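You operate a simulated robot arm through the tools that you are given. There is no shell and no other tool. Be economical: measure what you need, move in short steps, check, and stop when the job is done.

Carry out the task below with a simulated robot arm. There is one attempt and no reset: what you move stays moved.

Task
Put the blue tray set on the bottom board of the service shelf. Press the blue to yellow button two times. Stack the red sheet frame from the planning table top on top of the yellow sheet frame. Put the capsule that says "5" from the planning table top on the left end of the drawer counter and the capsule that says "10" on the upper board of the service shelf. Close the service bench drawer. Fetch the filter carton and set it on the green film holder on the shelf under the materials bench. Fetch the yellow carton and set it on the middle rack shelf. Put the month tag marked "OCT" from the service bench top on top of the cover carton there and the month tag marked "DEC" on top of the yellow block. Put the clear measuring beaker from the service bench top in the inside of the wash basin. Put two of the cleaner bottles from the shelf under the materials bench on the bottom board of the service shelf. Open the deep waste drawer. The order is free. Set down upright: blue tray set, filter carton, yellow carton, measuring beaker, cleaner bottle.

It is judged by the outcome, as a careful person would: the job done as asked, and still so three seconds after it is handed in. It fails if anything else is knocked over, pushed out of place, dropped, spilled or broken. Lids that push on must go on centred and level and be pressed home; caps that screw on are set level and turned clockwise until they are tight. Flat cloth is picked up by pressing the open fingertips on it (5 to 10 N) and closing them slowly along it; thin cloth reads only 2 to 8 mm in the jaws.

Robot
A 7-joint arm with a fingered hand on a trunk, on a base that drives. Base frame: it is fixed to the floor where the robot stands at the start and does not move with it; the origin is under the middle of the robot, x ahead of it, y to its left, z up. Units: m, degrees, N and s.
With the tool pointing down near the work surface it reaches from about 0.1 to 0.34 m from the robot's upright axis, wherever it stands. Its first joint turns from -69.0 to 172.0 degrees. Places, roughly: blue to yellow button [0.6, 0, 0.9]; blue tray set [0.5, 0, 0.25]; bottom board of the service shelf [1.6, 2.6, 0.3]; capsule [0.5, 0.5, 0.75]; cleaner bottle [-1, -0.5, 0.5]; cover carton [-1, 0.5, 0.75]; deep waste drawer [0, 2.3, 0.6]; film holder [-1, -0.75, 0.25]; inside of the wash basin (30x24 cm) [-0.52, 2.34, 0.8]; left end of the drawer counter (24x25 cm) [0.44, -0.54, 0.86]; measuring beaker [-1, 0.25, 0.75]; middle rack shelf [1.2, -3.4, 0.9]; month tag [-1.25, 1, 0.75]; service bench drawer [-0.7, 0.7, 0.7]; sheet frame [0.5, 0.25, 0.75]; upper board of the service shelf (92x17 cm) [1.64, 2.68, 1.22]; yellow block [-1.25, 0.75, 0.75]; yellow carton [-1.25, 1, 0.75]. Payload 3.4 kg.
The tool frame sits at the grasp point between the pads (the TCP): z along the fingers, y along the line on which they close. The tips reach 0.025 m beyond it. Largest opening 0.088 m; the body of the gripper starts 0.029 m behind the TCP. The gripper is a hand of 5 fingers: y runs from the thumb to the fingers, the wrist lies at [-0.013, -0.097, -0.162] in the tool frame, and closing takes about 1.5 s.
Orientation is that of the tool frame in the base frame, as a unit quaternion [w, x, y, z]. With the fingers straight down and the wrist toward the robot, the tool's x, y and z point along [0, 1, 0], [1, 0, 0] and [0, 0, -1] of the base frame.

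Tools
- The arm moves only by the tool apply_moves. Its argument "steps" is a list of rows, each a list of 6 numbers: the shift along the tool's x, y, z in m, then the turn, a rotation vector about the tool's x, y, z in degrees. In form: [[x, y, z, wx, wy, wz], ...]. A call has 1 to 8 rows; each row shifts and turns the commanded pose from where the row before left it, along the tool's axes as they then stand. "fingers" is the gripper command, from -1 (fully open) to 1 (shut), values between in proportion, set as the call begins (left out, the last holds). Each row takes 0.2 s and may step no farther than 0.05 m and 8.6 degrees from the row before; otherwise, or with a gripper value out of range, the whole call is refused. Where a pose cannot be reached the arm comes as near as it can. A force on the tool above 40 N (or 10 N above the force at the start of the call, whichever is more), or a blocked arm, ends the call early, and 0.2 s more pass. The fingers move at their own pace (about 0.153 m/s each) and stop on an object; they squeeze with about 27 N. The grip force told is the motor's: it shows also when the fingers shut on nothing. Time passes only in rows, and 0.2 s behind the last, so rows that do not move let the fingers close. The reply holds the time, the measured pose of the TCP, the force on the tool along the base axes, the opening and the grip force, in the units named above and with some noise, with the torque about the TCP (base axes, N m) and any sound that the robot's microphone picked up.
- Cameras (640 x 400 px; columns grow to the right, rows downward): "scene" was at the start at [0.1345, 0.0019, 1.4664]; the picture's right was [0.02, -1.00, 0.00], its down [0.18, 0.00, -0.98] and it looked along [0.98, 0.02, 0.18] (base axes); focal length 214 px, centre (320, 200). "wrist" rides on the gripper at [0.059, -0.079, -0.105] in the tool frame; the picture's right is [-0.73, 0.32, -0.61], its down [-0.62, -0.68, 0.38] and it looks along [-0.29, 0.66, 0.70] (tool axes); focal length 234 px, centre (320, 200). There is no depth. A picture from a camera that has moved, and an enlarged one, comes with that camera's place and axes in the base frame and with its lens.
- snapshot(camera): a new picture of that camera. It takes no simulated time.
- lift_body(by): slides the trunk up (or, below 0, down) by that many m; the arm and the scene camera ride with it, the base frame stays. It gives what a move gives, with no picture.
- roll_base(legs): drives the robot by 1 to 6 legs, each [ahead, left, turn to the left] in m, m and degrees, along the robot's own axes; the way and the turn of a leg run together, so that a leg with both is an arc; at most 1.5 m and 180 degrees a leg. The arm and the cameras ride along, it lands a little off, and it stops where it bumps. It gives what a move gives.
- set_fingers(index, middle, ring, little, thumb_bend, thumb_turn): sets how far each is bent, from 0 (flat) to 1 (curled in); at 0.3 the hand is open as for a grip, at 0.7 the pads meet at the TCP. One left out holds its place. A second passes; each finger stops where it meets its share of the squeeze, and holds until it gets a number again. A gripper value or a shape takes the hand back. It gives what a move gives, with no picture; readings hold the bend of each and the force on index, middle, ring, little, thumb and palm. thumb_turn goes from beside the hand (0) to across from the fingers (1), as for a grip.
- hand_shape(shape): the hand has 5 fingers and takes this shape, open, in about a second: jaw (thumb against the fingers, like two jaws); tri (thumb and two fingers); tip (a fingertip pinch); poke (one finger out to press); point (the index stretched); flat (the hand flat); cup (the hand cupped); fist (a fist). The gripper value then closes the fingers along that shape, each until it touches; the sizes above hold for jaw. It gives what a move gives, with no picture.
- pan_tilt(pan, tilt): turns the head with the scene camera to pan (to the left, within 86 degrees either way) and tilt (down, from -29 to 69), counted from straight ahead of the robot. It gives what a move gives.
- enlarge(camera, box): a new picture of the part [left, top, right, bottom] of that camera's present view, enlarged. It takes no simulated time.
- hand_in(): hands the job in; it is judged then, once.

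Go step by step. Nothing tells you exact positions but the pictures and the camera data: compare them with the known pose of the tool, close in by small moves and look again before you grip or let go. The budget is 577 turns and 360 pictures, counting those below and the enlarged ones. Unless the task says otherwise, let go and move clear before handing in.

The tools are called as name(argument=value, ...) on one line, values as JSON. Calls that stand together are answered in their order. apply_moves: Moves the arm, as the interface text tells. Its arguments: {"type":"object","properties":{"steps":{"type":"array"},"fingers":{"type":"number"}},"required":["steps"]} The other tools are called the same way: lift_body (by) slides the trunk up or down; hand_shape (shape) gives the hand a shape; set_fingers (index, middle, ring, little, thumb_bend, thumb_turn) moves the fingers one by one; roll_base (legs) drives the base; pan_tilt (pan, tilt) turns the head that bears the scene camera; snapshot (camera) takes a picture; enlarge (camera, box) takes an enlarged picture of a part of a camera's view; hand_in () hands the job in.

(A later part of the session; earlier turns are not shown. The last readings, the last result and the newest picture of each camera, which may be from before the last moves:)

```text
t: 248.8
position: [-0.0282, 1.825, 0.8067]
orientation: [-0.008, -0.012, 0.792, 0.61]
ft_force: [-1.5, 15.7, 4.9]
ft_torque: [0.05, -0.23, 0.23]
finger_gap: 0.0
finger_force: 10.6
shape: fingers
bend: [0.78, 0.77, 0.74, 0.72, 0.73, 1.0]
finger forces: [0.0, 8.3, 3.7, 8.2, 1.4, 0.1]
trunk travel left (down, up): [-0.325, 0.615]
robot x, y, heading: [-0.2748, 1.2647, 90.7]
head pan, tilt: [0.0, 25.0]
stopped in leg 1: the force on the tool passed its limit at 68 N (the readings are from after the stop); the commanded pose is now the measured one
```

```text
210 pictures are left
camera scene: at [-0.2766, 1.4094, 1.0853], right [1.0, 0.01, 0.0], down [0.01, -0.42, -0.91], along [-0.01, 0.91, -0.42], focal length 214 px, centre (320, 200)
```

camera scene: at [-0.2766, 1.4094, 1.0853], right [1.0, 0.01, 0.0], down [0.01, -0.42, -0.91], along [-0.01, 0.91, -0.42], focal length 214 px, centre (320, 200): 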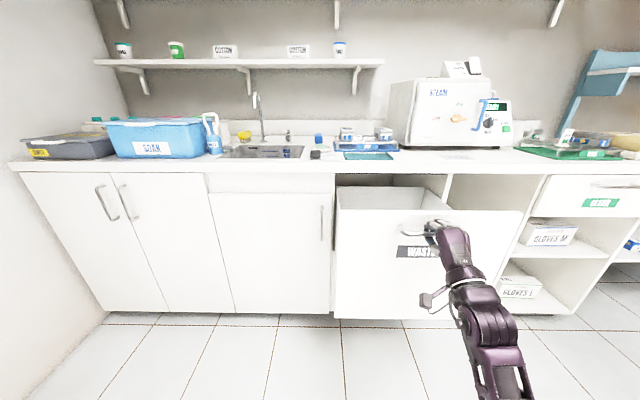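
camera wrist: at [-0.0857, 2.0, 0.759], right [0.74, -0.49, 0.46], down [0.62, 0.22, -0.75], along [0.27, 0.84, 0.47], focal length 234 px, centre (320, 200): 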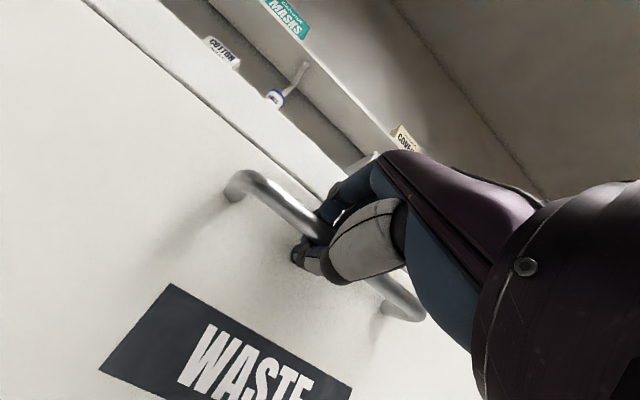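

It reached its stop after about 30 cm. I open the hand and back away.

set_fingers(index=0.35, middle=0.35, ring=0.35, little=0.35, thumb_bend=0.35)

roll_base(legs=[[-0.15, 0, 0]])

snapshot(camera="scene")

```text
t: 249.8
position: [-0.0281, 1.8232, 0.8069]
orientation: [-0.008, -0.011, 0.792, 0.611]
ft_force: [-0.1, 0.0, 0.8]
ft_torque: [0.01, 0.01, -0.01]
finger_gap: 0.0736
finger_force: 0.1
shape: fingers
bend: [0.35, 0.35, 0.35, 0.35, 0.35, 1.0]
finger forces: [0.0, 0.0, 0.0, 0.0, 0.0, 0.0]
trunk travel left (down, up): [-0.325, 0.615]
robot x, y, heading: [-0.2753, 1.2683, 90.9]
head pan, tilt: [0.0, 25.0]
```

```text
t: 251.2
position: [-0.0261, 1.6714, 0.8078]
orientation: [-0.008, -0.012, 0.792, 0.61]
ft_force: [-0.6, 0.2, 0.0]
ft_torque: [-0.05, 0.0, 0.02]
finger_gap: 0.0742
finger_force: 0.0
shape: fingers
bend: [0.35, 0.35, 0.35, 0.35, 0.35, 1.0]
finger forces: [0.0, 0.1, 0.1, 0.0, 0.1, 0.0]
trunk travel left (down, up): [-0.325, 0.615]
robot x, y, heading: [-0.2716, 1.1128, 90.9]
head pan, tilt: [0.0, 25.0]
```

```text
209 pictures are left
camera scene: at [-0.2744, 1.2544, 1.0856], right [1.0, 0.01, 0.0], down [0.01, -0.42, -0.91], along [-0.01, 0.91, -0.42], focal length 214 px, centre (320, 200)
```

scene: 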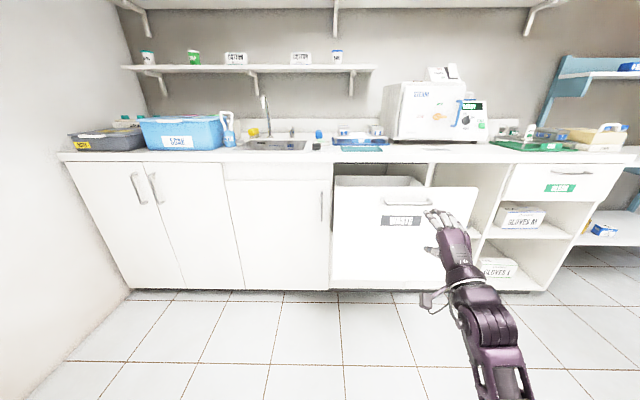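

The waste drawer is open. Next, close the service bench drawer: I move and turn to face it.

roll_base(legs=[[0, -0.37, 0], [0, 0, 89], [0, 0.35, 0]])

pan_tilt(pan=0, tilt=25)

snapshot(camera="scene")

snapshot(camera="wrist")

```text
t: 259.3
position: [-0.4526, 1.0061, 0.8073]
orientation: [0.44, 0.572, -0.548, -0.423]
ft_force: [0.1, -0.3, -1.2]
ft_torque: [-0.02, -0.02, -0.02]
finger_gap: 0.0735
finger_force: 0.1
shape: fingers
bend: [0.35, 0.35, 0.35, 0.35, 0.35, 1.0]
finger forces: [0.0, 0.0, 0.0, 0.0, 0.0, 0.0]
trunk travel left (down, up): [-0.325, 0.615]
robot x, y, heading: [0.1064, 0.7676, -178.7]
head pan, tilt: [0.0, 25.0]
```

```text
t: 259.9
position: [-0.452, 1.0061, 0.8072]
orientation: [0.439, 0.571, -0.549, -0.424]
ft_force: [-1.0, 0.5, -0.1]
ft_torque: [0.01, 0.03, 0.02]
finger_gap: 0.0739
finger_force: 0.0
shape: fingers
bend: [0.35, 0.35, 0.35, 0.35, 0.35, 1.0]
finger forces: [0.1, 0.0, 0.1, 0.0, 0.0, 0.1]
trunk travel left (down, up): [-0.325, 0.615]
robot x, y, heading: [0.1102, 0.7645, -178.5]
head pan, tilt: [0.0, 25.0]
```

```text
208 pictures are left
camera scene: at [-0.0324, 0.7618, 1.0855], right [-0.02, 1.0, 0.0], down [0.42, 0.01, -0.91], along [-0.91, -0.02, -0.42], focal length 214 px, centre (320, 200)
```

scene: 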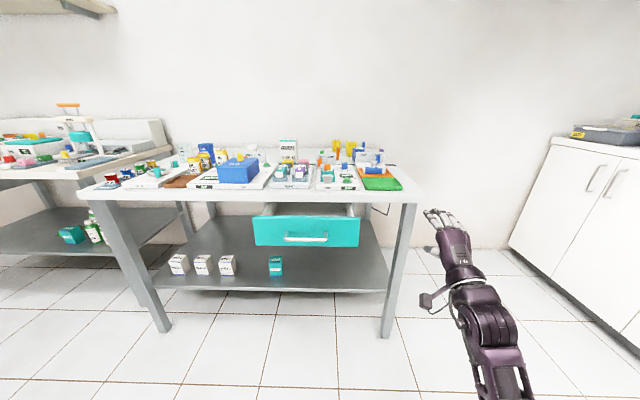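

```text
207 pictures are left
camera wrist: at [-0.3282, 0.9515, 0.7573], right [0.48, 0.74, 0.47], down [-0.22, 0.62, -0.75], along [-0.85, 0.25, 0.46], focal length 234 px, centre (320, 200)
```

wrist: 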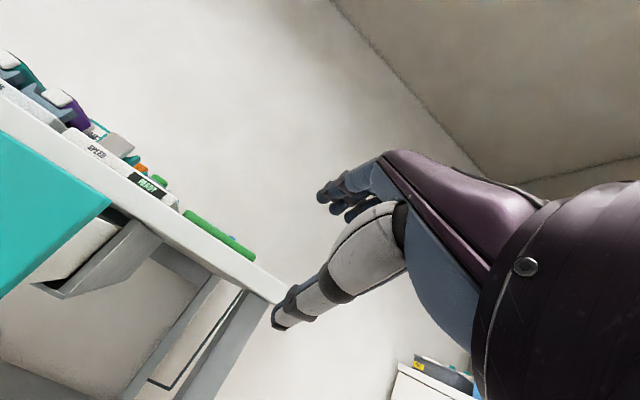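

Drawer front centre is at about (-0.60, 0.705, 0.71). I make a fist, line up and push by driving ahead.

hand_shape(shape="fist")

lift_body(by=-0.1)

roll_base(legs=[[0, 0.3, -1.3]])

snapshot(camera="scene")

```text
t: 260.8
position: [-0.4525, 1.0048, 0.8073]
orientation: [0.44, 0.572, -0.548, -0.423]
ft_force: [-0.3, 0.0, -0.4]
ft_torque: [0.0, -0.01, 0.0]
finger_gap: 0.0
finger_force: 0.0
shape: fist
bend: [1.0, 1.0, 1.0, 1.0, 0.86, 0.85]
finger forces: [0.0, 0.0, 0.0, 0.0, 0.0, 0.1]
trunk travel left (down, up): [-0.325, 0.615]
robot x, y, heading: [0.1079, 0.7622, -178.5]
head pan, tilt: [0.0, 25.0]
```

```text
t: 262.2
position: [-0.4516, 1.0056, 0.7074]
orientation: [0.44, 0.572, -0.548, -0.424]
ft_force: [0.5, -0.1, -0.9]
ft_torque: [-0.01, -0.04, 0.02]
finger_gap: 0.0
finger_force: 0.0
shape: fist
bend: [1.0, 1.0, 1.0, 1.0, 0.86, 0.85]
finger forces: [0.0, 0.0, 0.0, 0.1, 0.0, 0.0]
trunk travel left (down, up): [-0.225, 0.715]
robot x, y, heading: [0.1092, 0.767, -178.8]
head pan, tilt: [0.0, 25.0]
```

```text
t: 264.2
position: [-0.4428, 0.7205, 0.7068]
orientation: [0.435, 0.566, -0.554, -0.429]
ft_force: [0.1, 0.4, -0.1]
ft_torque: [0.03, 0.0, 0.0]
finger_gap: 0.0
finger_force: 0.0
shape: fist
bend: [1.0, 1.0, 1.0, 1.0, 0.86, 0.85]
finger forces: [0.0, 0.0, 0.0, 0.1, 0.0, 0.0]
trunk travel left (down, up): [-0.225, 0.715]
robot x, y, heading: [0.1131, 0.4664, -179.5]
head pan, tilt: [0.0, 25.0]
```

```text
206 pictures are left
camera scene: at [-0.0283, 0.4677, 0.9855], right [0.0, 1.0, 0.0], down [0.42, 0.0, -0.91], along [-0.91, 0.0, -0.42], focal length 214 px, centre (320, 200)
```

scene: 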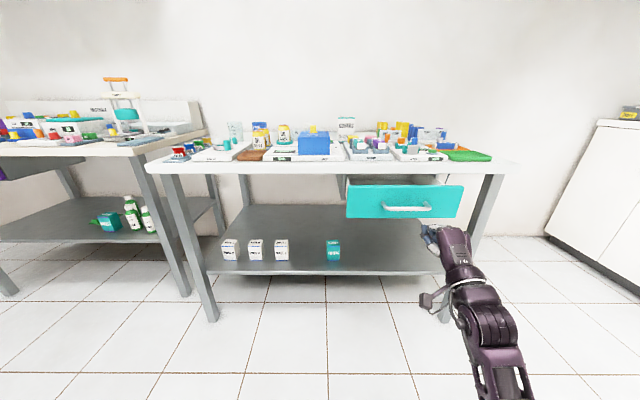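

roll_base(legs=[[0.2, 0, 0]])

snapshot(camera="scene")

```text
t: 265.8
position: [-0.6406, 0.7237, 0.7073]
orientation: [0.434, 0.564, -0.556, -0.43]
ft_force: [-1.0, 0.2, -1.1]
ft_torque: [0.03, -0.02, -0.05]
finger_gap: 0.0
finger_force: 0.1
shape: fist
bend: [1.0, 1.0, 1.0, 1.0, 0.86, 0.85]
finger forces: [0.1, 0.1, 0.0, 0.1, 0.1, 0.0]
trunk travel left (down, up): [-0.225, 0.715]
robot x, y, heading: [-0.0901, 0.4686, 180.1]
head pan, tilt: [0.0, 25.0]
```

```text
205 pictures are left
camera scene: at [-0.227, 0.4686, 0.9855], right [0.0, 1.0, 0.0], down [0.42, 0.0, -0.91], along [-0.91, 0.0, -0.42], focal length 214 px, centre (320, 200)
```

scene: 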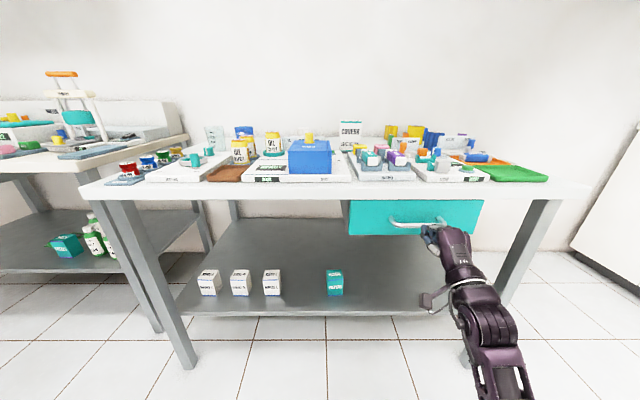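

roll_base(legs=[[0.06, 0, 0]])

snapshot(camera="scene")

```text
t: 266.7
position: [-0.6643, 0.7242, 0.7145]
orientation: [0.44, 0.56, -0.551, -0.435]
ft_force: [17.4, -1.5, 1.7]
ft_torque: [0.02, 0.05, 0.32]
finger_gap: 0.0802
finger_force: 0.2
shape: fist
bend: [1.0, 1.0, 1.0, 1.0, 0.94, 0.82]
finger forces: [0.0, 0.0, 0.0, 0.0, 19.7, 0.1]
trunk travel left (down, up): [-0.225, 0.715]
robot x, y, heading: [-0.1146, 0.4671, 180.0]
head pan, tilt: [0.0, 25.0]
stopped in leg 1: the force on the tool passed its limit at 82 N (the readings are from after the stop); the commanded pose is now the measured one
```

```text
204 pictures are left
camera scene: at [-0.2544, 0.4687, 0.986], right [0.0, 1.0, 0.0], down [0.42, 0.0, -0.91], along [-0.91, 0.0, -0.42], focal length 214 px, centre (320, 200)
```

scene: 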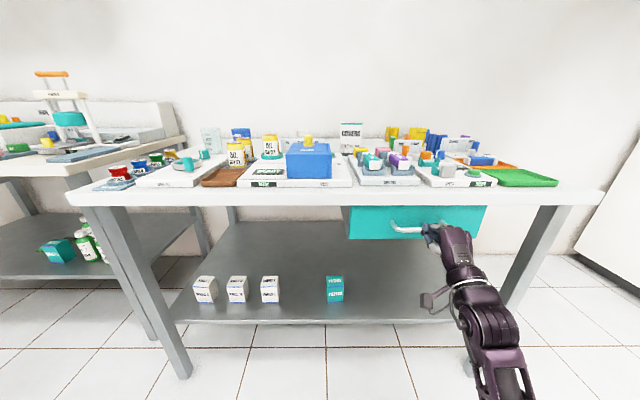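

enlarge(camera="scene", box=[320, 170, 520, 310])

snapshot(camera="wrist")

```text
2.86 times, centred on (420, 240) of scene
camera zoom: at [-0.2544, 0.4687, 0.986], right [0.0, 1.0, 0.0], down [0.42, 0.0, -0.91], along [-0.91, 0.0, -0.42], focal length 613 px, centre (34, 86)
```

zoom: 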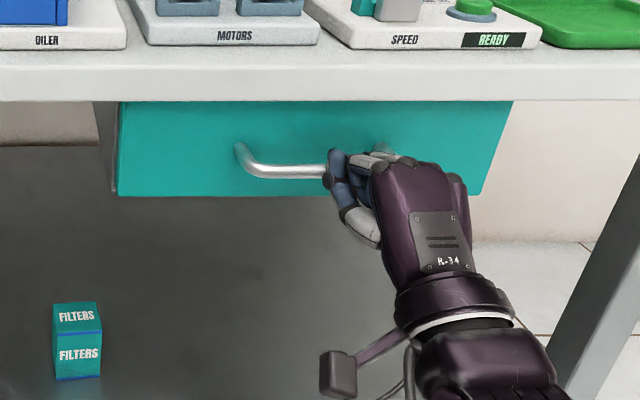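

```text
202 pictures are left
camera wrist: at [-0.5431, 0.6666, 0.6614], right [0.5, 0.73, 0.46], down [-0.22, 0.62, -0.75], along [-0.83, 0.28, 0.48], focal length 234 px, centre (320, 200)
```

wrist: 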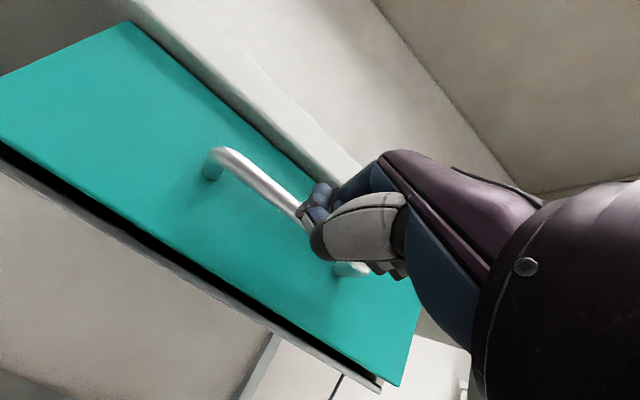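

roll_base(legs=[[0.03, 0, 0]])

snapshot(camera="wrist")

```text
t: 267.4
position: [-0.6642, 0.726, 0.7141]
orientation: [0.442, 0.559, -0.549, -0.436]
ft_force: [23.4, -2.4, -0.7]
ft_torque: [0.02, 0.04, 0.4]
finger_gap: 0.0806
finger_force: 0.1
shape: fist
bend: [1.0, 1.0, 1.0, 1.0, 0.94, 0.82]
finger forces: [0.0, 0.0, 0.0, 0.0, 24.3, 0.0]
trunk travel left (down, up): [-0.225, 0.715]
robot x, y, heading: [-0.1172, 0.4701, 179.7]
head pan, tilt: [0.0, 25.0]
stopped in leg 1: the force on the tool passed its limit at 60 N (the readings are from after the stop); the commanded pose is now the measured one
```

```text
201 pictures are left
camera wrist: at [-0.5434, 0.6673, 0.6622], right [0.51, 0.73, 0.46], down [-0.23, 0.62, -0.75], along [-0.83, 0.28, 0.48], focal length 234 px, centre (320, 200)
```

wrist: 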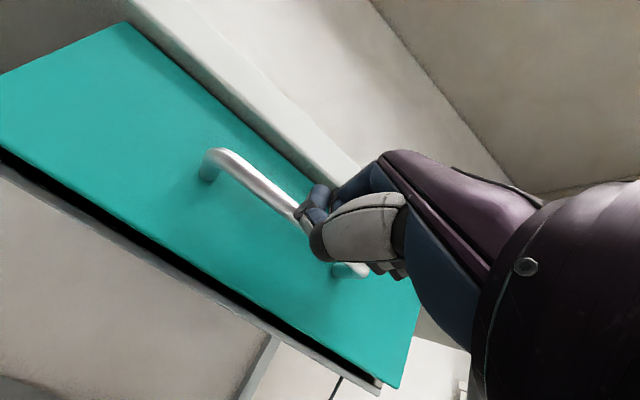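

The drawer is at its hard stop: closed. I back off, raise the trunk, and inspect the service bench top.

roll_base(legs=[[-0.2, 0, 0]])

lift_body(by=0.4)

hand_shape(shape="jaw")

pan_tilt(pan=-15, tilt=35)

snapshot(camera="scene")

enlarge(camera="scene", box=[140, 120, 400, 280])

```text
t: 269.0
position: [-0.4646, 0.726, 0.7118]
orientation: [0.438, 0.559, -0.553, -0.435]
ft_force: [0.4, 0.0, -0.7]
ft_torque: [0.02, 0.01, -0.01]
finger_gap: 0.0001
finger_force: 0.0
shape: fist
bend: [1.0, 1.0, 1.0, 1.0, 0.86, 0.85]
finger forces: [0.0, 0.0, 0.0, 0.1, 0.0, 0.1]
trunk travel left (down, up): [-0.225, 0.715]
robot x, y, heading: [0.0873, 0.4661, 179.5]
head pan, tilt: [0.0, 25.0]
```

```text
t: 272.8
position: [-0.4648, 0.7257, 1.1116]
orientation: [0.438, 0.558, -0.553, -0.436]
ft_force: [-0.5, 0.5, 0.4]
ft_torque: [0.01, 0.0, 0.01]
finger_gap: 0.0
finger_force: 0.1
shape: fist
bend: [1.0, 1.0, 1.0, 1.0, 0.86, 0.85]
finger forces: [0.0, 0.0, 0.0, 0.0, 0.1, 0.1]
trunk travel left (down, up): [-0.625, 0.315]
robot x, y, heading: [0.0818, 0.4647, 179.5]
head pan, tilt: [0.0, 25.0]
```

```text
t: 273.7
position: [-0.4653, 0.7255, 1.1125]
orientation: [0.438, 0.559, -0.553, -0.435]
ft_force: [0.6, 0.2, -0.4]
ft_torque: [-0.01, 0.0, 0.02]
finger_gap: 0.0876
finger_force: 0.1
shape: jaw
bend: [0.3, 0.3, 0.3, 0.3, 0.3, 0.97]
finger forces: [0.1, 0.1, 0.0, 0.0, 0.0, 0.0]
trunk travel left (down, up): [-0.625, 0.315]
robot x, y, heading: [0.0829, 0.4676, 179.5]
head pan, tilt: [0.0, 25.0]
```

```text
t: 274.5
position: [-0.4642, 0.7269, 1.1124]
orientation: [0.438, 0.559, -0.553, -0.435]
ft_force: [0.3, 0.0, 0.0]
ft_torque: [0.03, 0.03, -0.01]
finger_gap: 0.0876
finger_force: 0.1
shape: jaw
bend: [0.3, 0.3, 0.3, 0.3, 0.3, 0.97]
finger forces: [0.1, 0.1, 0.0, 0.0, 0.1, 0.0]
trunk travel left (down, up): [-0.625, 0.315]
robot x, y, heading: [0.0824, 0.4679, 179.3]
head pan, tilt: [-15.0, 35.0]
```

```text
200 pictures are left
camera scene: at [-0.051, 0.4907, 1.3698], right [0.27, 0.96, 0.0], down [0.55, -0.15, -0.82], along [-0.79, 0.22, -0.57], focal length 214 px, centre (320, 200)
```

scene: 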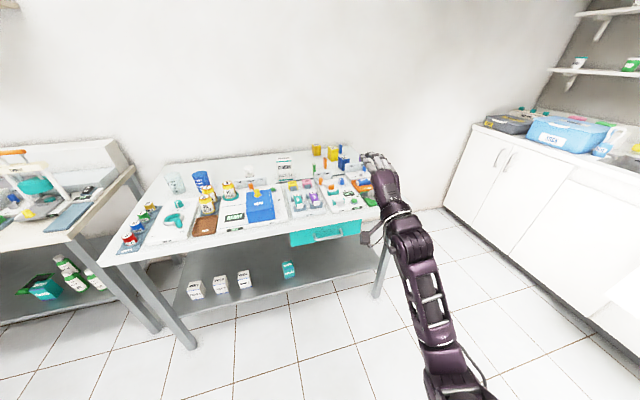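

```text
2.46 times, centred on (270, 200) of scene
camera zoom: at [-0.051, 0.4907, 1.3698], right [0.27, 0.96, 0.0], down [0.55, -0.15, -0.82], along [-0.79, 0.22, -0.57], focal length 528 px, centre (443, 200)
```

zoom: 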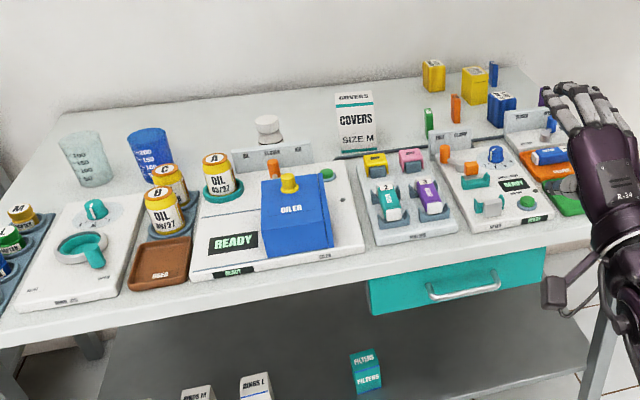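

enlarge(camera="scene", box=[270, 135, 390, 215])

```text
5.00 times, centred on (330, 175) of scene
camera zoom: at [-0.051, 0.4907, 1.3698], right [0.27, 0.96, 0.0], down [0.55, -0.15, -0.82], along [-0.79, 0.22, -0.57], focal length 1072 px, centre (270, 325)
```

zoom: 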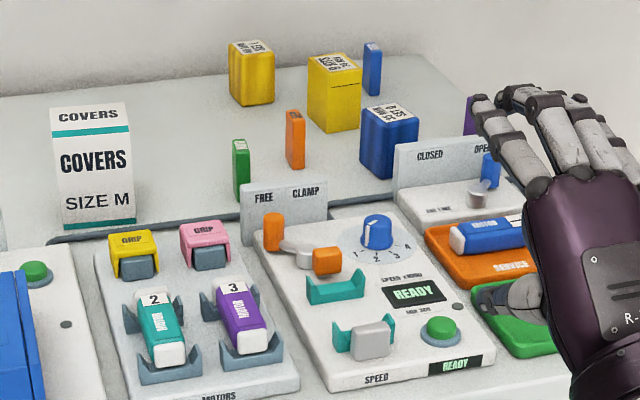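

Month tags seem to be the thin upright blocks (orange, green, blue, purple). I move closer to read labels.

roll_base(legs=[[0, -0.35, 0.5], [0.3, 0, 0]])

pan_tilt(pan=0, tilt=30)

snapshot(camera="scene")

enlarge(camera="scene", box=[180, 120, 420, 270])

snapshot(camera="wrist")

```text
t: 278.4
position: [-0.7682, 1.0715, 1.1114]
orientation: [0.442, 0.562, -0.549, -0.433]
ft_force: [-0.7, 0.8, 0.4]
ft_torque: [0.0, -0.02, -0.02]
finger_gap: 0.0876
finger_force: 0.1
shape: jaw
bend: [0.3, 0.3, 0.3, 0.3, 0.3, 0.97]
finger forces: [0.0, 0.0, 0.0, 0.0, 0.0, 0.0]
trunk travel left (down, up): [-0.625, 0.315]
robot x, y, heading: [-0.2167, 0.8189, -180.2]
head pan, tilt: [-15.0, 35.0]
```

```text
t: 279.2
position: [-0.7672, 1.0715, 1.1127]
orientation: [0.44, 0.562, -0.55, -0.433]
ft_force: [-0.1, -0.4, 0.2]
ft_torque: [0.0, -0.02, 0.01]
finger_gap: 0.0879
finger_force: 0.1
shape: jaw
bend: [0.3, 0.3, 0.3, 0.3, 0.3, 0.97]
finger forces: [0.0, 0.0, 0.1, 0.0, 0.0, 0.0]
trunk travel left (down, up): [-0.625, 0.315]
robot x, y, heading: [-0.2208, 0.8202, -180.0]
head pan, tilt: [0.0, 30.0]
```

```text
197 pictures are left
camera scene: at [-0.3563, 0.8187, 1.3775], right [0.0, 1.0, 0.0], down [0.5, 0.0, -0.87], along [-0.87, 0.0, -0.5], focal length 214 px, centre (320, 200)
```

scene: 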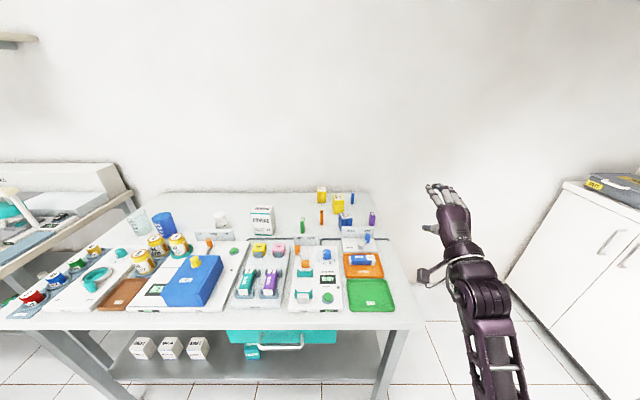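

```text
2.67 times, centred on (300, 195) of scene
camera zoom: at [-0.3563, 0.8187, 1.3775], right [0.0, 1.0, 0.0], down [0.5, 0.0, -0.87], along [-0.87, 0.0, -0.5], focal length 572 px, centre (373, 213)
```

zoom: 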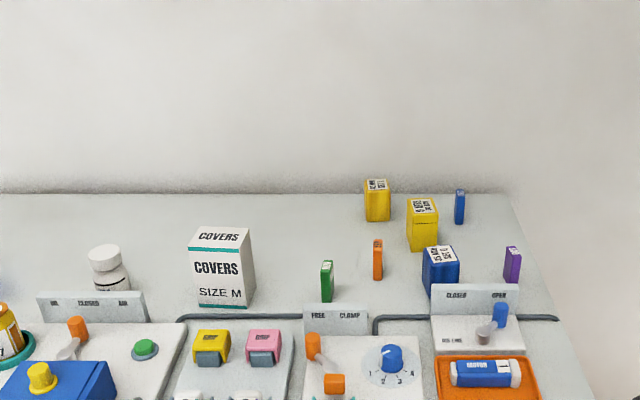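

```text
195 pictures are left
camera wrist: at [-0.6457, 1.015, 1.0599], right [0.5, 0.74, 0.46], down [-0.22, 0.62, -0.75], along [-0.84, 0.27, 0.47], focal length 234 px, centre (320, 200)
```

wrist: 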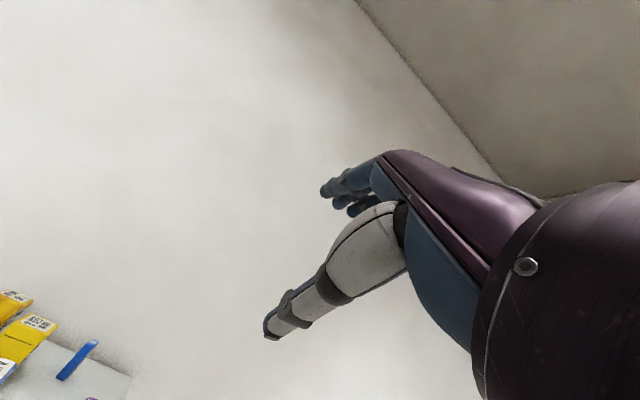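

enlarge(camera="scene", box=[290, 180, 340, 236])

enlarge(camera="scene", box=[335, 185, 385, 236])

```text
7.14 times, centred on (315, 208) of scene
camera zoom: at [-0.3563, 0.8187, 1.3775], right [0.0, 1.0, 0.0], down [0.5, 0.0, -0.87], along [-0.87, 0.0, -0.5], focal length 1532 px, centre (356, 143)
```

zoom: 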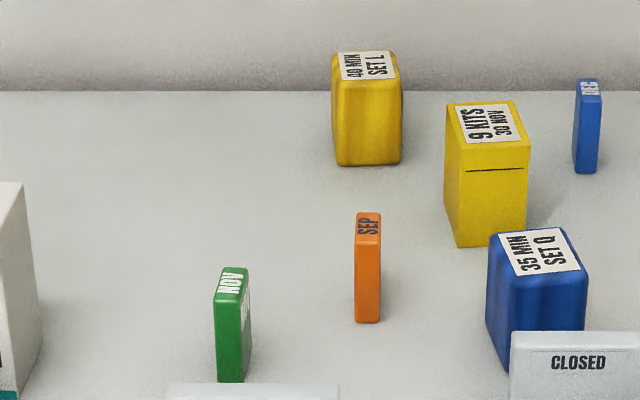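

```text
7.84 times, centred on (360, 210) of scene
camera zoom: at [-0.3563, 0.8187, 1.3775], right [0.0, 1.0, 0.0], down [0.5, 0.0, -0.87], along [-0.87, 0.0, -0.5], focal length 1682 px, centre (6, 118)
```

zoom: 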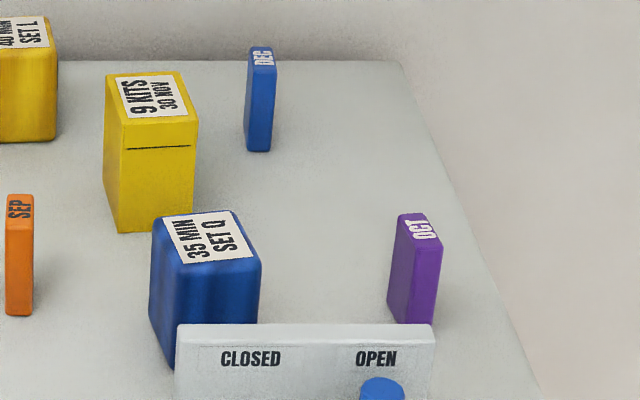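

Labels read: purple tag OCT, blue tag DEC; yellow block is "40 MIN SET L", yellow carton "9 KITS 30 NOV". They lie deep on the bench, so I test the maximum reach with the sideways hand tilted about 46 degrees.

apply_moves(steps=[[0, 0, 0, 2.07, 2.07, -7.98], [0, 0, 0, 2.07, 2.07, -7.98], [0, 0, 0, 2.07, 2.07, -7.98], [0, 0, 0, 2.07, 2.07, -7.98], [0, 0, 0, 2.07, 2.07, -7.98], [0, 0, 0, 2.07, 2.07, -7.98]])

apply_moves(steps=[[0, 0, 0, 2.07, 2.07, -7.98], [0, 0, 0, 2.07, 2.07, -7.98], [0, 0, 0, 2.07, 2.07, -7.98], [0, 0, 0, 2.07, 2.07, -7.98], [0, 0, 0, 2.07, 2.07, -7.98], [0, 0, 0, 0, 0, 0]])

```text
t: 280.6
position: [-0.77, 1.0682, 1.1099]
orientation: [0.237, 0.813, -0.281, -0.451]
ft_force: [-0.1, 0.7, 3.1]
ft_torque: [0.09, -0.22, 0.0]
finger_gap: 0.088
finger_force: 0.1
shape: jaw
bend: [0.3, 0.3, 0.3, 0.3, 0.3, 0.97]
finger forces: [0.0, 0.1, 0.1, 0.1, 0.0, 0.1]
out of reach, approached as far as the arm can: row 6
trunk travel left (down, up): [-0.625, 0.315]
robot x, y, heading: [-0.2151, 0.816, -180.0]
head pan, tilt: [0.0, 30.0]
```

```text
t: 282.0
position: [-0.8569, 1.0075, 1.0304]
orientation: [0.015, 0.912, 0.005, -0.409]
ft_force: [0.7, 0.2, 1.2]
ft_torque: [0.03, 0.0, 0.01]
finger_gap: 0.0879
finger_force: 0.1
shape: jaw
bend: [0.3, 0.3, 0.3, 0.3, 0.3, 0.98]
finger forces: [0.0, 0.0, 0.0, 0.0, 0.0, 0.0]
out of reach, approached as far as the arm can: row 2, 3, 4, 5
trunk travel left (down, up): [-0.625, 0.315]
robot x, y, heading: [-0.2176, 0.8193, -180.1]
head pan, tilt: [0.0, 30.0]
```

apply_moves(steps=[[-0.027, -0.03, 0.03, 0, 0, 0], [-0.027, -0.03, 0.03, 0, 0, 0], [-0.027, 0.0, 0.03, 0, 0, 0]])

snapshot(camera="scene")

snapshot(camera="wrist")

```text
refused: row 1 steps farther than a row can; nothing moved
```

```text
192 pictures are left
camera scene: at [-0.355, 0.8195, 1.3777], right [0.0, 1.0, 0.0], down [0.5, 0.0, -0.87], along [-0.87, 0.0, -0.5], focal length 214 px, centre (320, 200)
```

scene: 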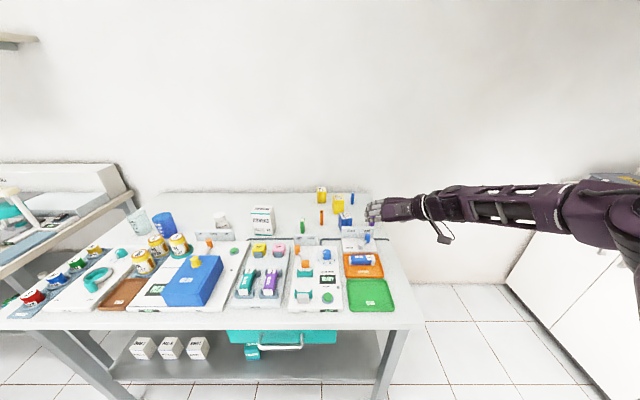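

```text
191 pictures are left
camera wrist: at [-0.7398, 1.0881, 1.0536], right [-0.02, -0.3, 0.95], down [-0.72, 0.67, 0.2], along [-0.7, -0.68, -0.23], focal length 234 px, centre (320, 200)
```

wrist: 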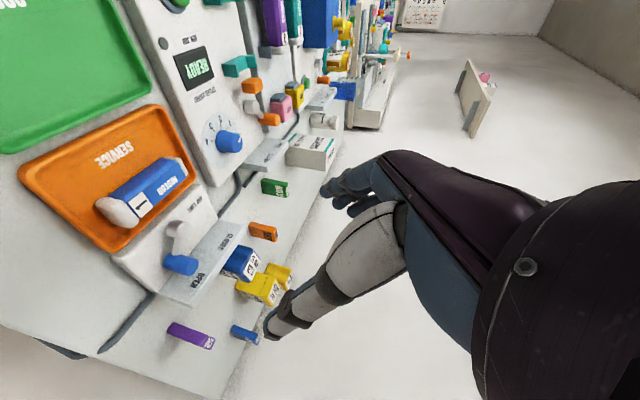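

The reach with this pose is about 0.67 m. I see all tags from here. I now try a flatter hand (tilt about 70) drawn nearer, to see how compact the elbow gets, since I want to work from the bench's right end beside the wall.

apply_moves(steps=[[0.03, 0, -0.033, 0, -7.3, 0], [0.033, 0, -0.03, 0, -7.3, 0], [0.036, 0, -0.026, 0, -7.3, 0], [0.0, -0.04, 0.0, 0, 0, 0], [0.0, -0.04, 0.0, 0, 0, 0]])

pan_tilt(pan=-30, tilt=45)

snapshot(camera="scene")

```text
t: 283.2
position: [-0.7748, 1.048, 1.0854]
orientation: [0.006, 0.824, 0.008, -0.567]
ft_force: [0.1, -0.4, 0.1]
ft_torque: [-0.01, 0.03, -0.03]
finger_gap: 0.0877
finger_force: 0.0
shape: jaw
bend: [0.3, 0.3, 0.3, 0.3, 0.3, 0.98]
finger forces: [0.1, 0.0, 0.0, 0.0, 0.1, 0.0]
out of reach, approached as far as the arm can: row 3, 4, 5
trunk travel left (down, up): [-0.625, 0.315]
robot x, y, heading: [-0.2185, 0.8156, -179.9]
head pan, tilt: [0.0, 30.0]
```

```text
t: 284.1
position: [-0.775, 1.0471, 1.0853]
orientation: [0.007, 0.824, 0.007, -0.567]
ft_force: [0.7, -0.3, -0.9]
ft_torque: [0.01, -0.02, 0.02]
finger_gap: 0.0878
finger_force: 0.1
shape: jaw
bend: [0.3, 0.3, 0.3, 0.3, 0.3, 0.98]
finger forces: [0.1, 0.0, 0.0, 0.1, 0.0, 0.0]
trunk travel left (down, up): [-0.625, 0.315]
robot x, y, heading: [-0.2174, 0.819, -179.9]
head pan, tilt: [-30.0, 45.0]
```

```text
190 pictures are left
camera scene: at [-0.3366, 0.8592, 1.355], right [0.5, 0.87, 0.0], down [0.61, -0.35, -0.71], along [-0.61, 0.35, -0.71], focal length 214 px, centre (320, 200)
```

scene: 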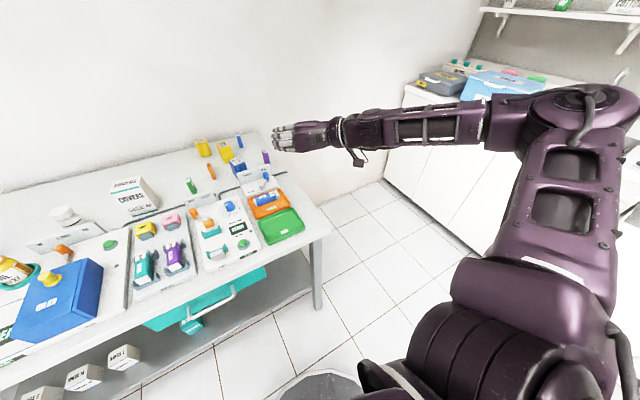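

In this roll the elbow swings wide. I roll the hand back (about its own axis) while drawing it nearer, to find poses with the elbow tucked low.

apply_moves(steps=[[0.016, 0, -0.04, 0, 0, 8.2], [0, 0, -0.03, 0, 0, 8.2], [0, 0, -0.03, 0, 0, 8.2], [0, 0, 0, 0, 0, 8.2], [0, 0, 0, 0, 0, 8.2], [0, 0, 0, 0, 0, 8.2]])

apply_moves(steps=[[0, 0, 0, 0, 0, 8.2], [0, 0, 0, 0, 0, 8.2], [0, 0, 0, 0, 0, 8.2], [0, 0, 0, 0, 0, 8.2], [0, 0, 0, 0, 0, 8.2], [0, 0, 0, 0, 0, 0]])

snapshot(camera="scene")

```text
t: 285.6
position: [-0.6573, 1.0659, 1.118]
orientation: [0.241, 0.751, -0.337, -0.514]
ft_force: [0.9, -0.5, 1.0]
ft_torque: [0.0, 0.03, 0.02]
finger_gap: 0.0877
finger_force: 0.1
shape: jaw
bend: [0.3, 0.3, 0.3, 0.3, 0.3, 0.98]
finger forces: [0.0, 0.0, 0.0, 0.0, 0.0, 0.1]
out of reach, approached as far as the arm can: row 1, 2, 3, 4, 5, 6
trunk travel left (down, up): [-0.625, 0.315]
robot x, y, heading: [-0.214, 0.8185, -179.9]
head pan, tilt: [-30.0, 45.0]
```

```text
t: 286.9
position: [-0.6386, 1.125, 1.1301]
orientation: [0.407, 0.587, -0.577, -0.397]
ft_force: [0.1, 0.5, 0.1]
ft_torque: [0.04, -0.01, -0.01]
finger_gap: 0.0877
finger_force: 0.0
shape: jaw
bend: [0.3, 0.3, 0.3, 0.3, 0.3, 0.98]
finger forces: [0.1, 0.0, 0.0, 0.0, 0.0, 0.0]
out of reach, approached as far as the arm can: row 1, 2, 3, 4, 5
trunk travel left (down, up): [-0.625, 0.315]
robot x, y, heading: [-0.2154, 0.816, -179.9]
head pan, tilt: [-30.0, 45.0]
```

```text
189 pictures are left
camera scene: at [-0.3363, 0.8593, 1.3549], right [0.5, 0.87, 0.0], down [0.61, -0.35, -0.71], along [-0.61, 0.35, -0.71], focal length 214 px, centre (320, 200)
```

scene: 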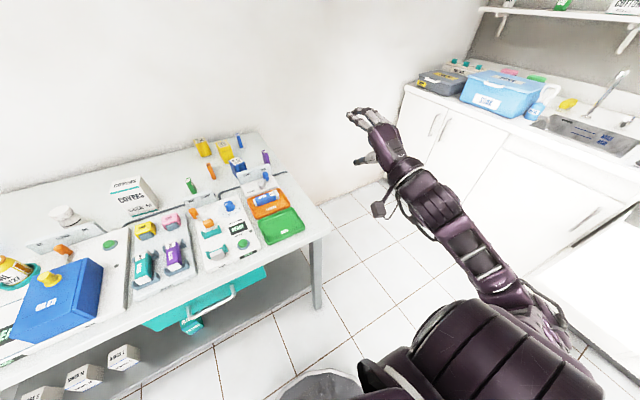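

apply_moves(steps=[[0, 0, 0, 0, 0, 8.2], [0, 0, 0, 0, 0, 8.2], [0, 0, 0, 0, 0, 8.2], [0, 0, 0, 0, 0, 8.2], [0, 0, 0, 0, 0, 8.2], [0, 0, 0, 0, 0, 8.2]])

apply_moves(steps=[[0, 0, 0, 0, 0, 8.2], [0, 0, 0, 0, 0, 8.2], [0, 0, 0, 0, 0, 8.2], [0, 0, 0, 0, 0, 8.2], [0, 0, 0, 0, 0, 8.2], [0, 0, 0, 0, 0, 0]])

snapshot(camera="scene")

```text
t: 288.4
position: [-0.6349, 1.1692, 1.0689]
orientation: [-0.52, -0.359, 0.763, 0.134]
ft_force: [-0.5, -0.7, -0.1]
ft_torque: [0.0, 0.0, 0.0]
finger_gap: 0.0876
finger_force: 0.3
shape: jaw
bend: [0.3, 0.3, 0.3, 0.3, 0.3, 0.98]
finger forces: [0.0, 0.1, 0.0, 0.1, 0.0, 0.1]
out of reach, approached as far as the arm can: row 1, 2, 3, 4, 5, 6
trunk travel left (down, up): [-0.625, 0.315]
robot x, y, heading: [-0.2167, 0.8173, -179.6]
head pan, tilt: [-30.0, 45.0]
```

```text
t: 289.8
position: [-0.6329, 1.2001, 1.0753]
orientation: [-0.534, -0.069, 0.841, -0.057]
ft_force: [0.0, 0.8, -0.6]
ft_torque: [0.03, 0.03, 0.03]
finger_gap: 0.0878
finger_force: 0.1
shape: jaw
bend: [0.3, 0.3, 0.3, 0.3, 0.3, 0.98]
finger forces: [0.1, 0.0, 0.0, 0.0, 0.0, 0.0]
out of reach, approached as far as the arm can: row 1, 2, 3
trunk travel left (down, up): [-0.625, 0.315]
robot x, y, heading: [-0.2172, 0.819, -180.0]
head pan, tilt: [-30.0, 45.0]
```

```text
188 pictures are left
camera scene: at [-0.3366, 0.8607, 1.3549], right [0.5, 0.87, 0.0], down [0.61, -0.35, -0.71], along [-0.61, 0.35, -0.71], focal length 214 px, centre (320, 200)
```

scene: 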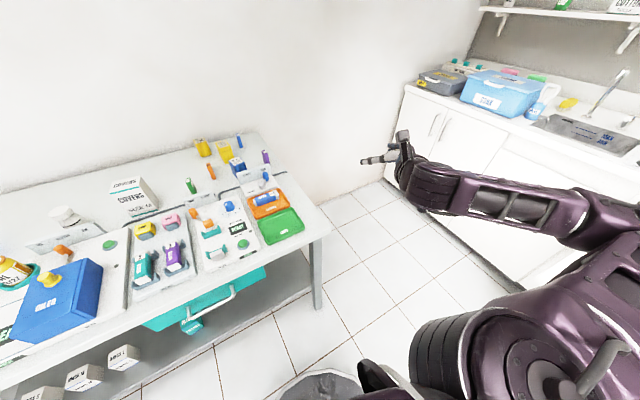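

Elbow stays on the right side in all rolls. I go back to the palm-forward orientation with moderate tilt and test its maximum reach.

apply_moves(steps=[[0, 0, 0, 0, 0, -8.2], [0, 0, 0, 0, 0, -8.2], [0, 0, 0, 0, 0, -8.2], [0, 0, 0, 0, 0, -8.2], [0, 0, 0, 0, 0, -8.2], [0, 0, 0, 0, 0, -8.2], [0, 0, 0, 0, 0, -8.2], [0, 0, 0, 0, 0, -8.2]])

apply_moves(steps=[[0, 0, 0, 0, 0, -8.2], [0, 0, 0, 0, 0, -8.2], [0, 0, 0, 0, 0, -8.2], [0, 0, 0, 8, 0, 0], [0, 0, 0, 8, 0, 0], [0, 0, 0, 8, 0, 0], [0, 0, 0, 6, 0, 0]])

apply_moves(steps=[[0.03, 0.02, 0.02, 0, 0, 0], [0.03, 0.02, 0.02, 0, 0, 0], [0.03, 0.02, 0.02, 0, 0, 0], [0.03, 0.02, 0.02, 0, 0, 0], [0.03, 0.02, 0.02, 0, 0, 0], [0.03, 0.02, 0.02, 0, 0, 0], [0, 0.03, 0.03, 0, 0, 0], [0, 0.03, 0.03, 0, 0, 0]])

snapshot(camera="scene")

```text
t: 291.6
position: [-0.6278, 1.2061, 1.0767]
orientation: [-0.478, -0.515, 0.669, 0.243]
ft_force: [0.3, 0.6, 0.7]
ft_torque: [0.01, 0.01, 0.01]
finger_gap: 0.0877
finger_force: 0.1
shape: jaw
bend: [0.3, 0.3, 0.3, 0.3, 0.3, 0.98]
finger forces: [0.1, 0.1, 0.1, 0.1, 0.0, 0.0]
out of reach, approached as far as the arm can: row 1
trunk travel left (down, up): [-0.625, 0.315]
robot x, y, heading: [-0.2186, 0.819, -179.9]
head pan, tilt: [-30.0, 45.0]
```

```text
t: 293.1
position: [-0.6305, 1.2058, 1.0775]
orientation: [0.235, 0.73, -0.614, -0.186]
ft_force: [-0.7, -0.1, -0.4]
ft_torque: [0.02, -0.05, 0.01]
finger_gap: 0.088
finger_force: 0.1
shape: jaw
bend: [0.3, 0.3, 0.3, 0.3, 0.3, 0.98]
finger forces: [0.0, 0.0, 0.1, 0.0, 0.1, 0.0]
trunk travel left (down, up): [-0.625, 0.315]
robot x, y, heading: [-0.2148, 0.8181, -180.0]
head pan, tilt: [-30.0, 45.0]
```

```text
t: 294.9
position: [-0.8479, 0.9853, 1.0348]
orientation: [0.234, 0.731, -0.614, -0.187]
ft_force: [0.2, 0.3, 0.7]
ft_torque: [0.01, -0.03, -0.02]
finger_gap: 0.0877
finger_force: 0.0
shape: jaw
bend: [0.3, 0.3, 0.3, 0.3, 0.3, 0.98]
finger forces: [0.1, 0.0, 0.0, 0.0, 0.0, 0.0]
trunk travel left (down, up): [-0.625, 0.315]
robot x, y, heading: [-0.2194, 0.8183, -179.8]
head pan, tilt: [-30.0, 45.0]
```

```text
187 pictures are left
camera scene: at [-0.3379, 0.8583, 1.3548], right [0.5, 0.87, 0.0], down [0.61, -0.35, -0.71], along [-0.61, 0.35, -0.71], focal length 214 px, centre (320, 200)
```

scene: 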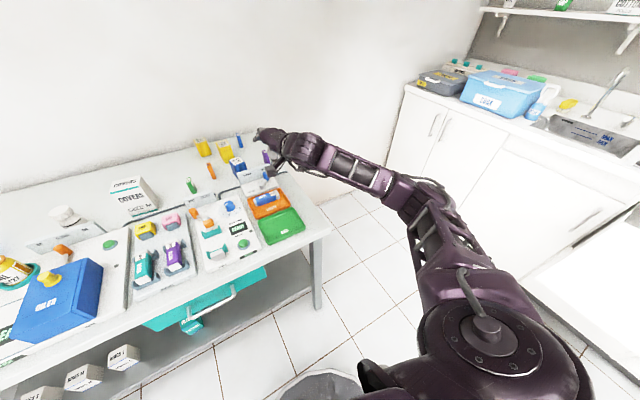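

This one is well stretched and still fine at 0.65 m. I push further to find the limit.

apply_moves(steps=[[-0.008, 0.036, 0.025, 0, 0, 0], [-0.008, 0.036, 0.025, 0, 0, 0], [-0.008, 0.036, 0.025, 0, 0, 0], [-0.008, 0.036, 0.025, 0, 0, 0], [-0.008, 0.036, 0.025, 0, 0, 0]])

snapshot(camera="scene")

snapshot(camera="wrist")

```text
t: 296.1
position: [-1.0161, 0.9861, 1.0303]
orientation: [0.238, 0.711, -0.631, -0.198]
ft_force: [1.0, 0.0, -0.9]
ft_torque: [-0.04, 0.02, 0.03]
finger_gap: 0.088
finger_force: 0.1
shape: jaw
bend: [0.3, 0.3, 0.3, 0.3, 0.3, 0.98]
finger forces: [0.1, 0.0, 0.0, 0.1, 0.0, 0.0]
out of reach, approached as far as the arm can: row 4, 5
trunk travel left (down, up): [-0.625, 0.315]
robot x, y, heading: [-0.2139, 0.8215, 180.0]
head pan, tilt: [-30.0, 45.0]
```

```text
186 pictures are left
camera scene: at [-0.3357, 0.8607, 1.355], right [0.5, 0.87, 0.0], down [0.61, -0.35, -0.71], along [-0.61, 0.35, -0.71], focal length 214 px, centre (320, 200)
```

scene: 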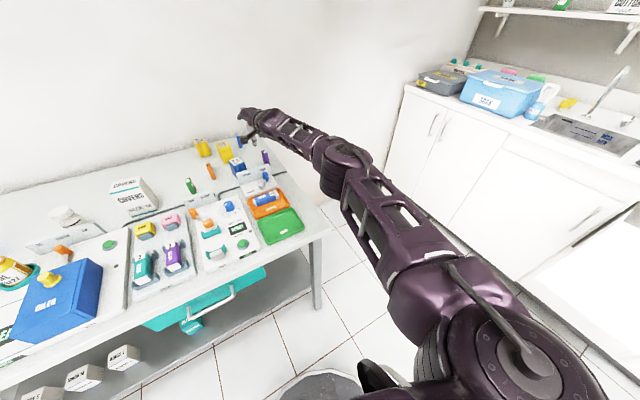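

```text
185 pictures are left
camera wrist: at [-0.8841, 0.9427, 1.0693], right [0.0, 0.74, 0.67], down [0.25, 0.65, -0.72], along [-0.97, 0.17, -0.18], focal length 234 px, centre (320, 200)
```

wrist: 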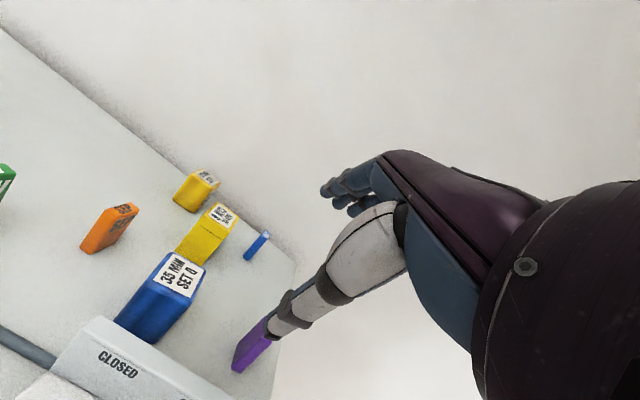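

Reach in this orientation is over 0.8 m. I check whether, with the trunk raised, the hand can point straight down at 0.6-0.7 m.

lift_body(by=0.3)

apply_moves(steps=[[0, -0.03, 0.03, 7, 0, 0], [0, -0.035, 0.035, 7, 0, 0], [0, -0.035, 0.035, 7, 0, 0], [0, -0.025, 0.04, 7, 0, 0], [0, -0.01, 0.045, 4, 0, 0], [0, 0, 0.045, 0, 0, 0]])

snapshot(camera="scene")

```text
t: 299.1
position: [-1.0157, 0.9841, 1.3285]
orientation: [0.237, 0.712, -0.631, -0.198]
ft_force: [0.1, -0.1, -0.8]
ft_torque: [0.01, 0.0, 0.02]
finger_gap: 0.0877
finger_force: 0.2
shape: jaw
bend: [0.3, 0.3, 0.3, 0.3, 0.3, 0.98]
finger forces: [0.1, 0.0, 0.0, 0.0, 0.0, 0.1]
trunk travel left (down, up): [-0.925, 0.015]
robot x, y, heading: [-0.2135, 0.8173, -179.9]
head pan, tilt: [-30.0, 45.0]
```

```text
t: 300.6
position: [-0.9258, 0.984, 1.0924]
orientation: [0.031, 0.75, -0.661, -0.016]
ft_force: [-0.1, 0.5, 0.6]
ft_torque: [0.0, -0.01, -0.05]
finger_gap: 0.0881
finger_force: 0.0
shape: jaw
bend: [0.3, 0.3, 0.3, 0.3, 0.3, 0.98]
finger forces: [0.0, 0.0, 0.0, 0.0, 0.0, 0.0]
out of reach, approached as far as the arm can: row 4, 5, 6
trunk travel left (down, up): [-0.925, 0.015]
robot x, y, heading: [-0.2156, 0.8172, -180.0]
head pan, tilt: [-30.0, 45.0]
```

```text
184 pictures are left
camera scene: at [-0.337, 0.8595, 1.6549], right [0.5, 0.87, 0.0], down [0.61, -0.35, -0.71], along [-0.61, 0.35, -0.71], focal length 214 px, centre (320, 200)
```

scene: 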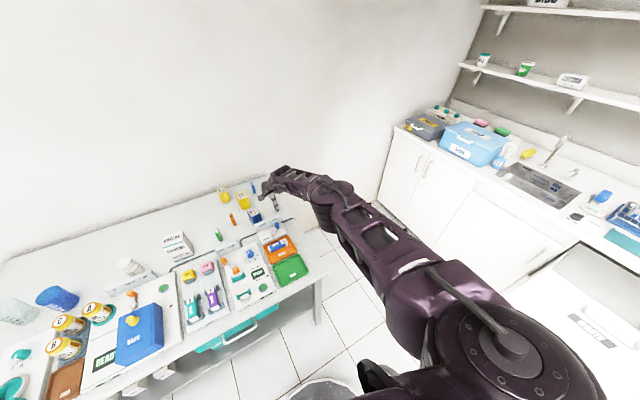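

With the trunk high and the arm stretched, the hand points straight down at 0.73 m. I will keep this arm pose and position by driving. I go to the bench's right end, heading about -110 degrees, to take the DEC tag.

roll_base(legs=[[0, -0.56, 0], [0.35, 0, 0], [0, 0, 70]])

pan_tilt(pan=-15, tilt=45)

snapshot(camera="scene")

snapshot(camera="wrist")

```text
t: 308.7
position: [-0.9797, 0.7815, 1.0937]
orientation: [0.035, 0.992, -0.122, 0.005]
ft_force: [-0.1, -0.3, 1.0]
ft_torque: [-0.03, -0.04, 0.0]
finger_gap: 0.0878
finger_force: 0.1
shape: jaw
bend: [0.3, 0.3, 0.3, 0.3, 0.3, 0.98]
finger forces: [0.0, 0.0, 0.0, 0.0, 0.0, 0.1]
trunk travel left (down, up): [-0.925, 0.015]
robot x, y, heading: [-0.5737, 1.3846, -111.0]
head pan, tilt: [-30.0, 45.0]
```

```text
t: 309.4
position: [-0.98, 0.7813, 1.0951]
orientation: [0.035, 0.992, -0.122, 0.005]
ft_force: [0.3, -0.3, 0.2]
ft_torque: [0.02, 0.0, -0.03]
finger_gap: 0.088
finger_force: 0.0
shape: jaw
bend: [0.3, 0.3, 0.3, 0.3, 0.3, 0.98]
finger forces: [0.0, 0.1, 0.0, 0.1, 0.0, 0.0]
trunk travel left (down, up): [-0.925, 0.015]
robot x, y, heading: [-0.5687, 1.379, -111.1]
head pan, tilt: [-15.0, 45.0]
```

```text
183 pictures are left
camera scene: at [-0.6345, 1.2722, 1.6549], right [-0.81, 0.59, 0.0], down [0.42, 0.57, -0.71], along [-0.42, -0.57, -0.71], focal length 214 px, centre (320, 200)
```

scene: 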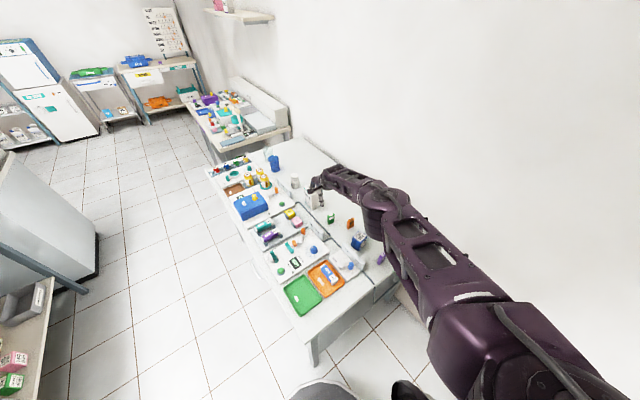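

```text
182 pictures are left
camera wrist: at [-0.9036, 0.8509, 1.1946], right [-0.78, -0.09, 0.62], down [-0.44, 0.78, -0.44], along [-0.44, -0.62, -0.65], focal length 234 px, centre (320, 200)
```

wrist: 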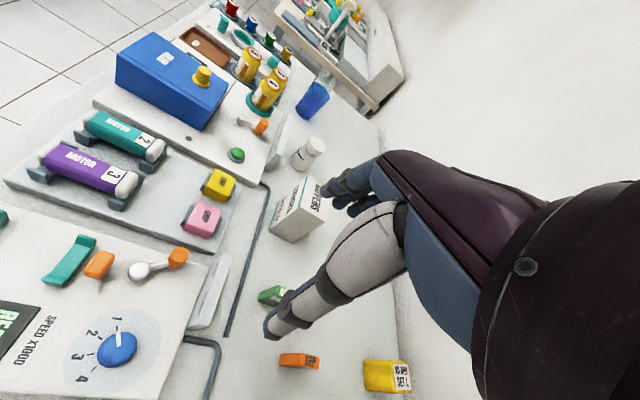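

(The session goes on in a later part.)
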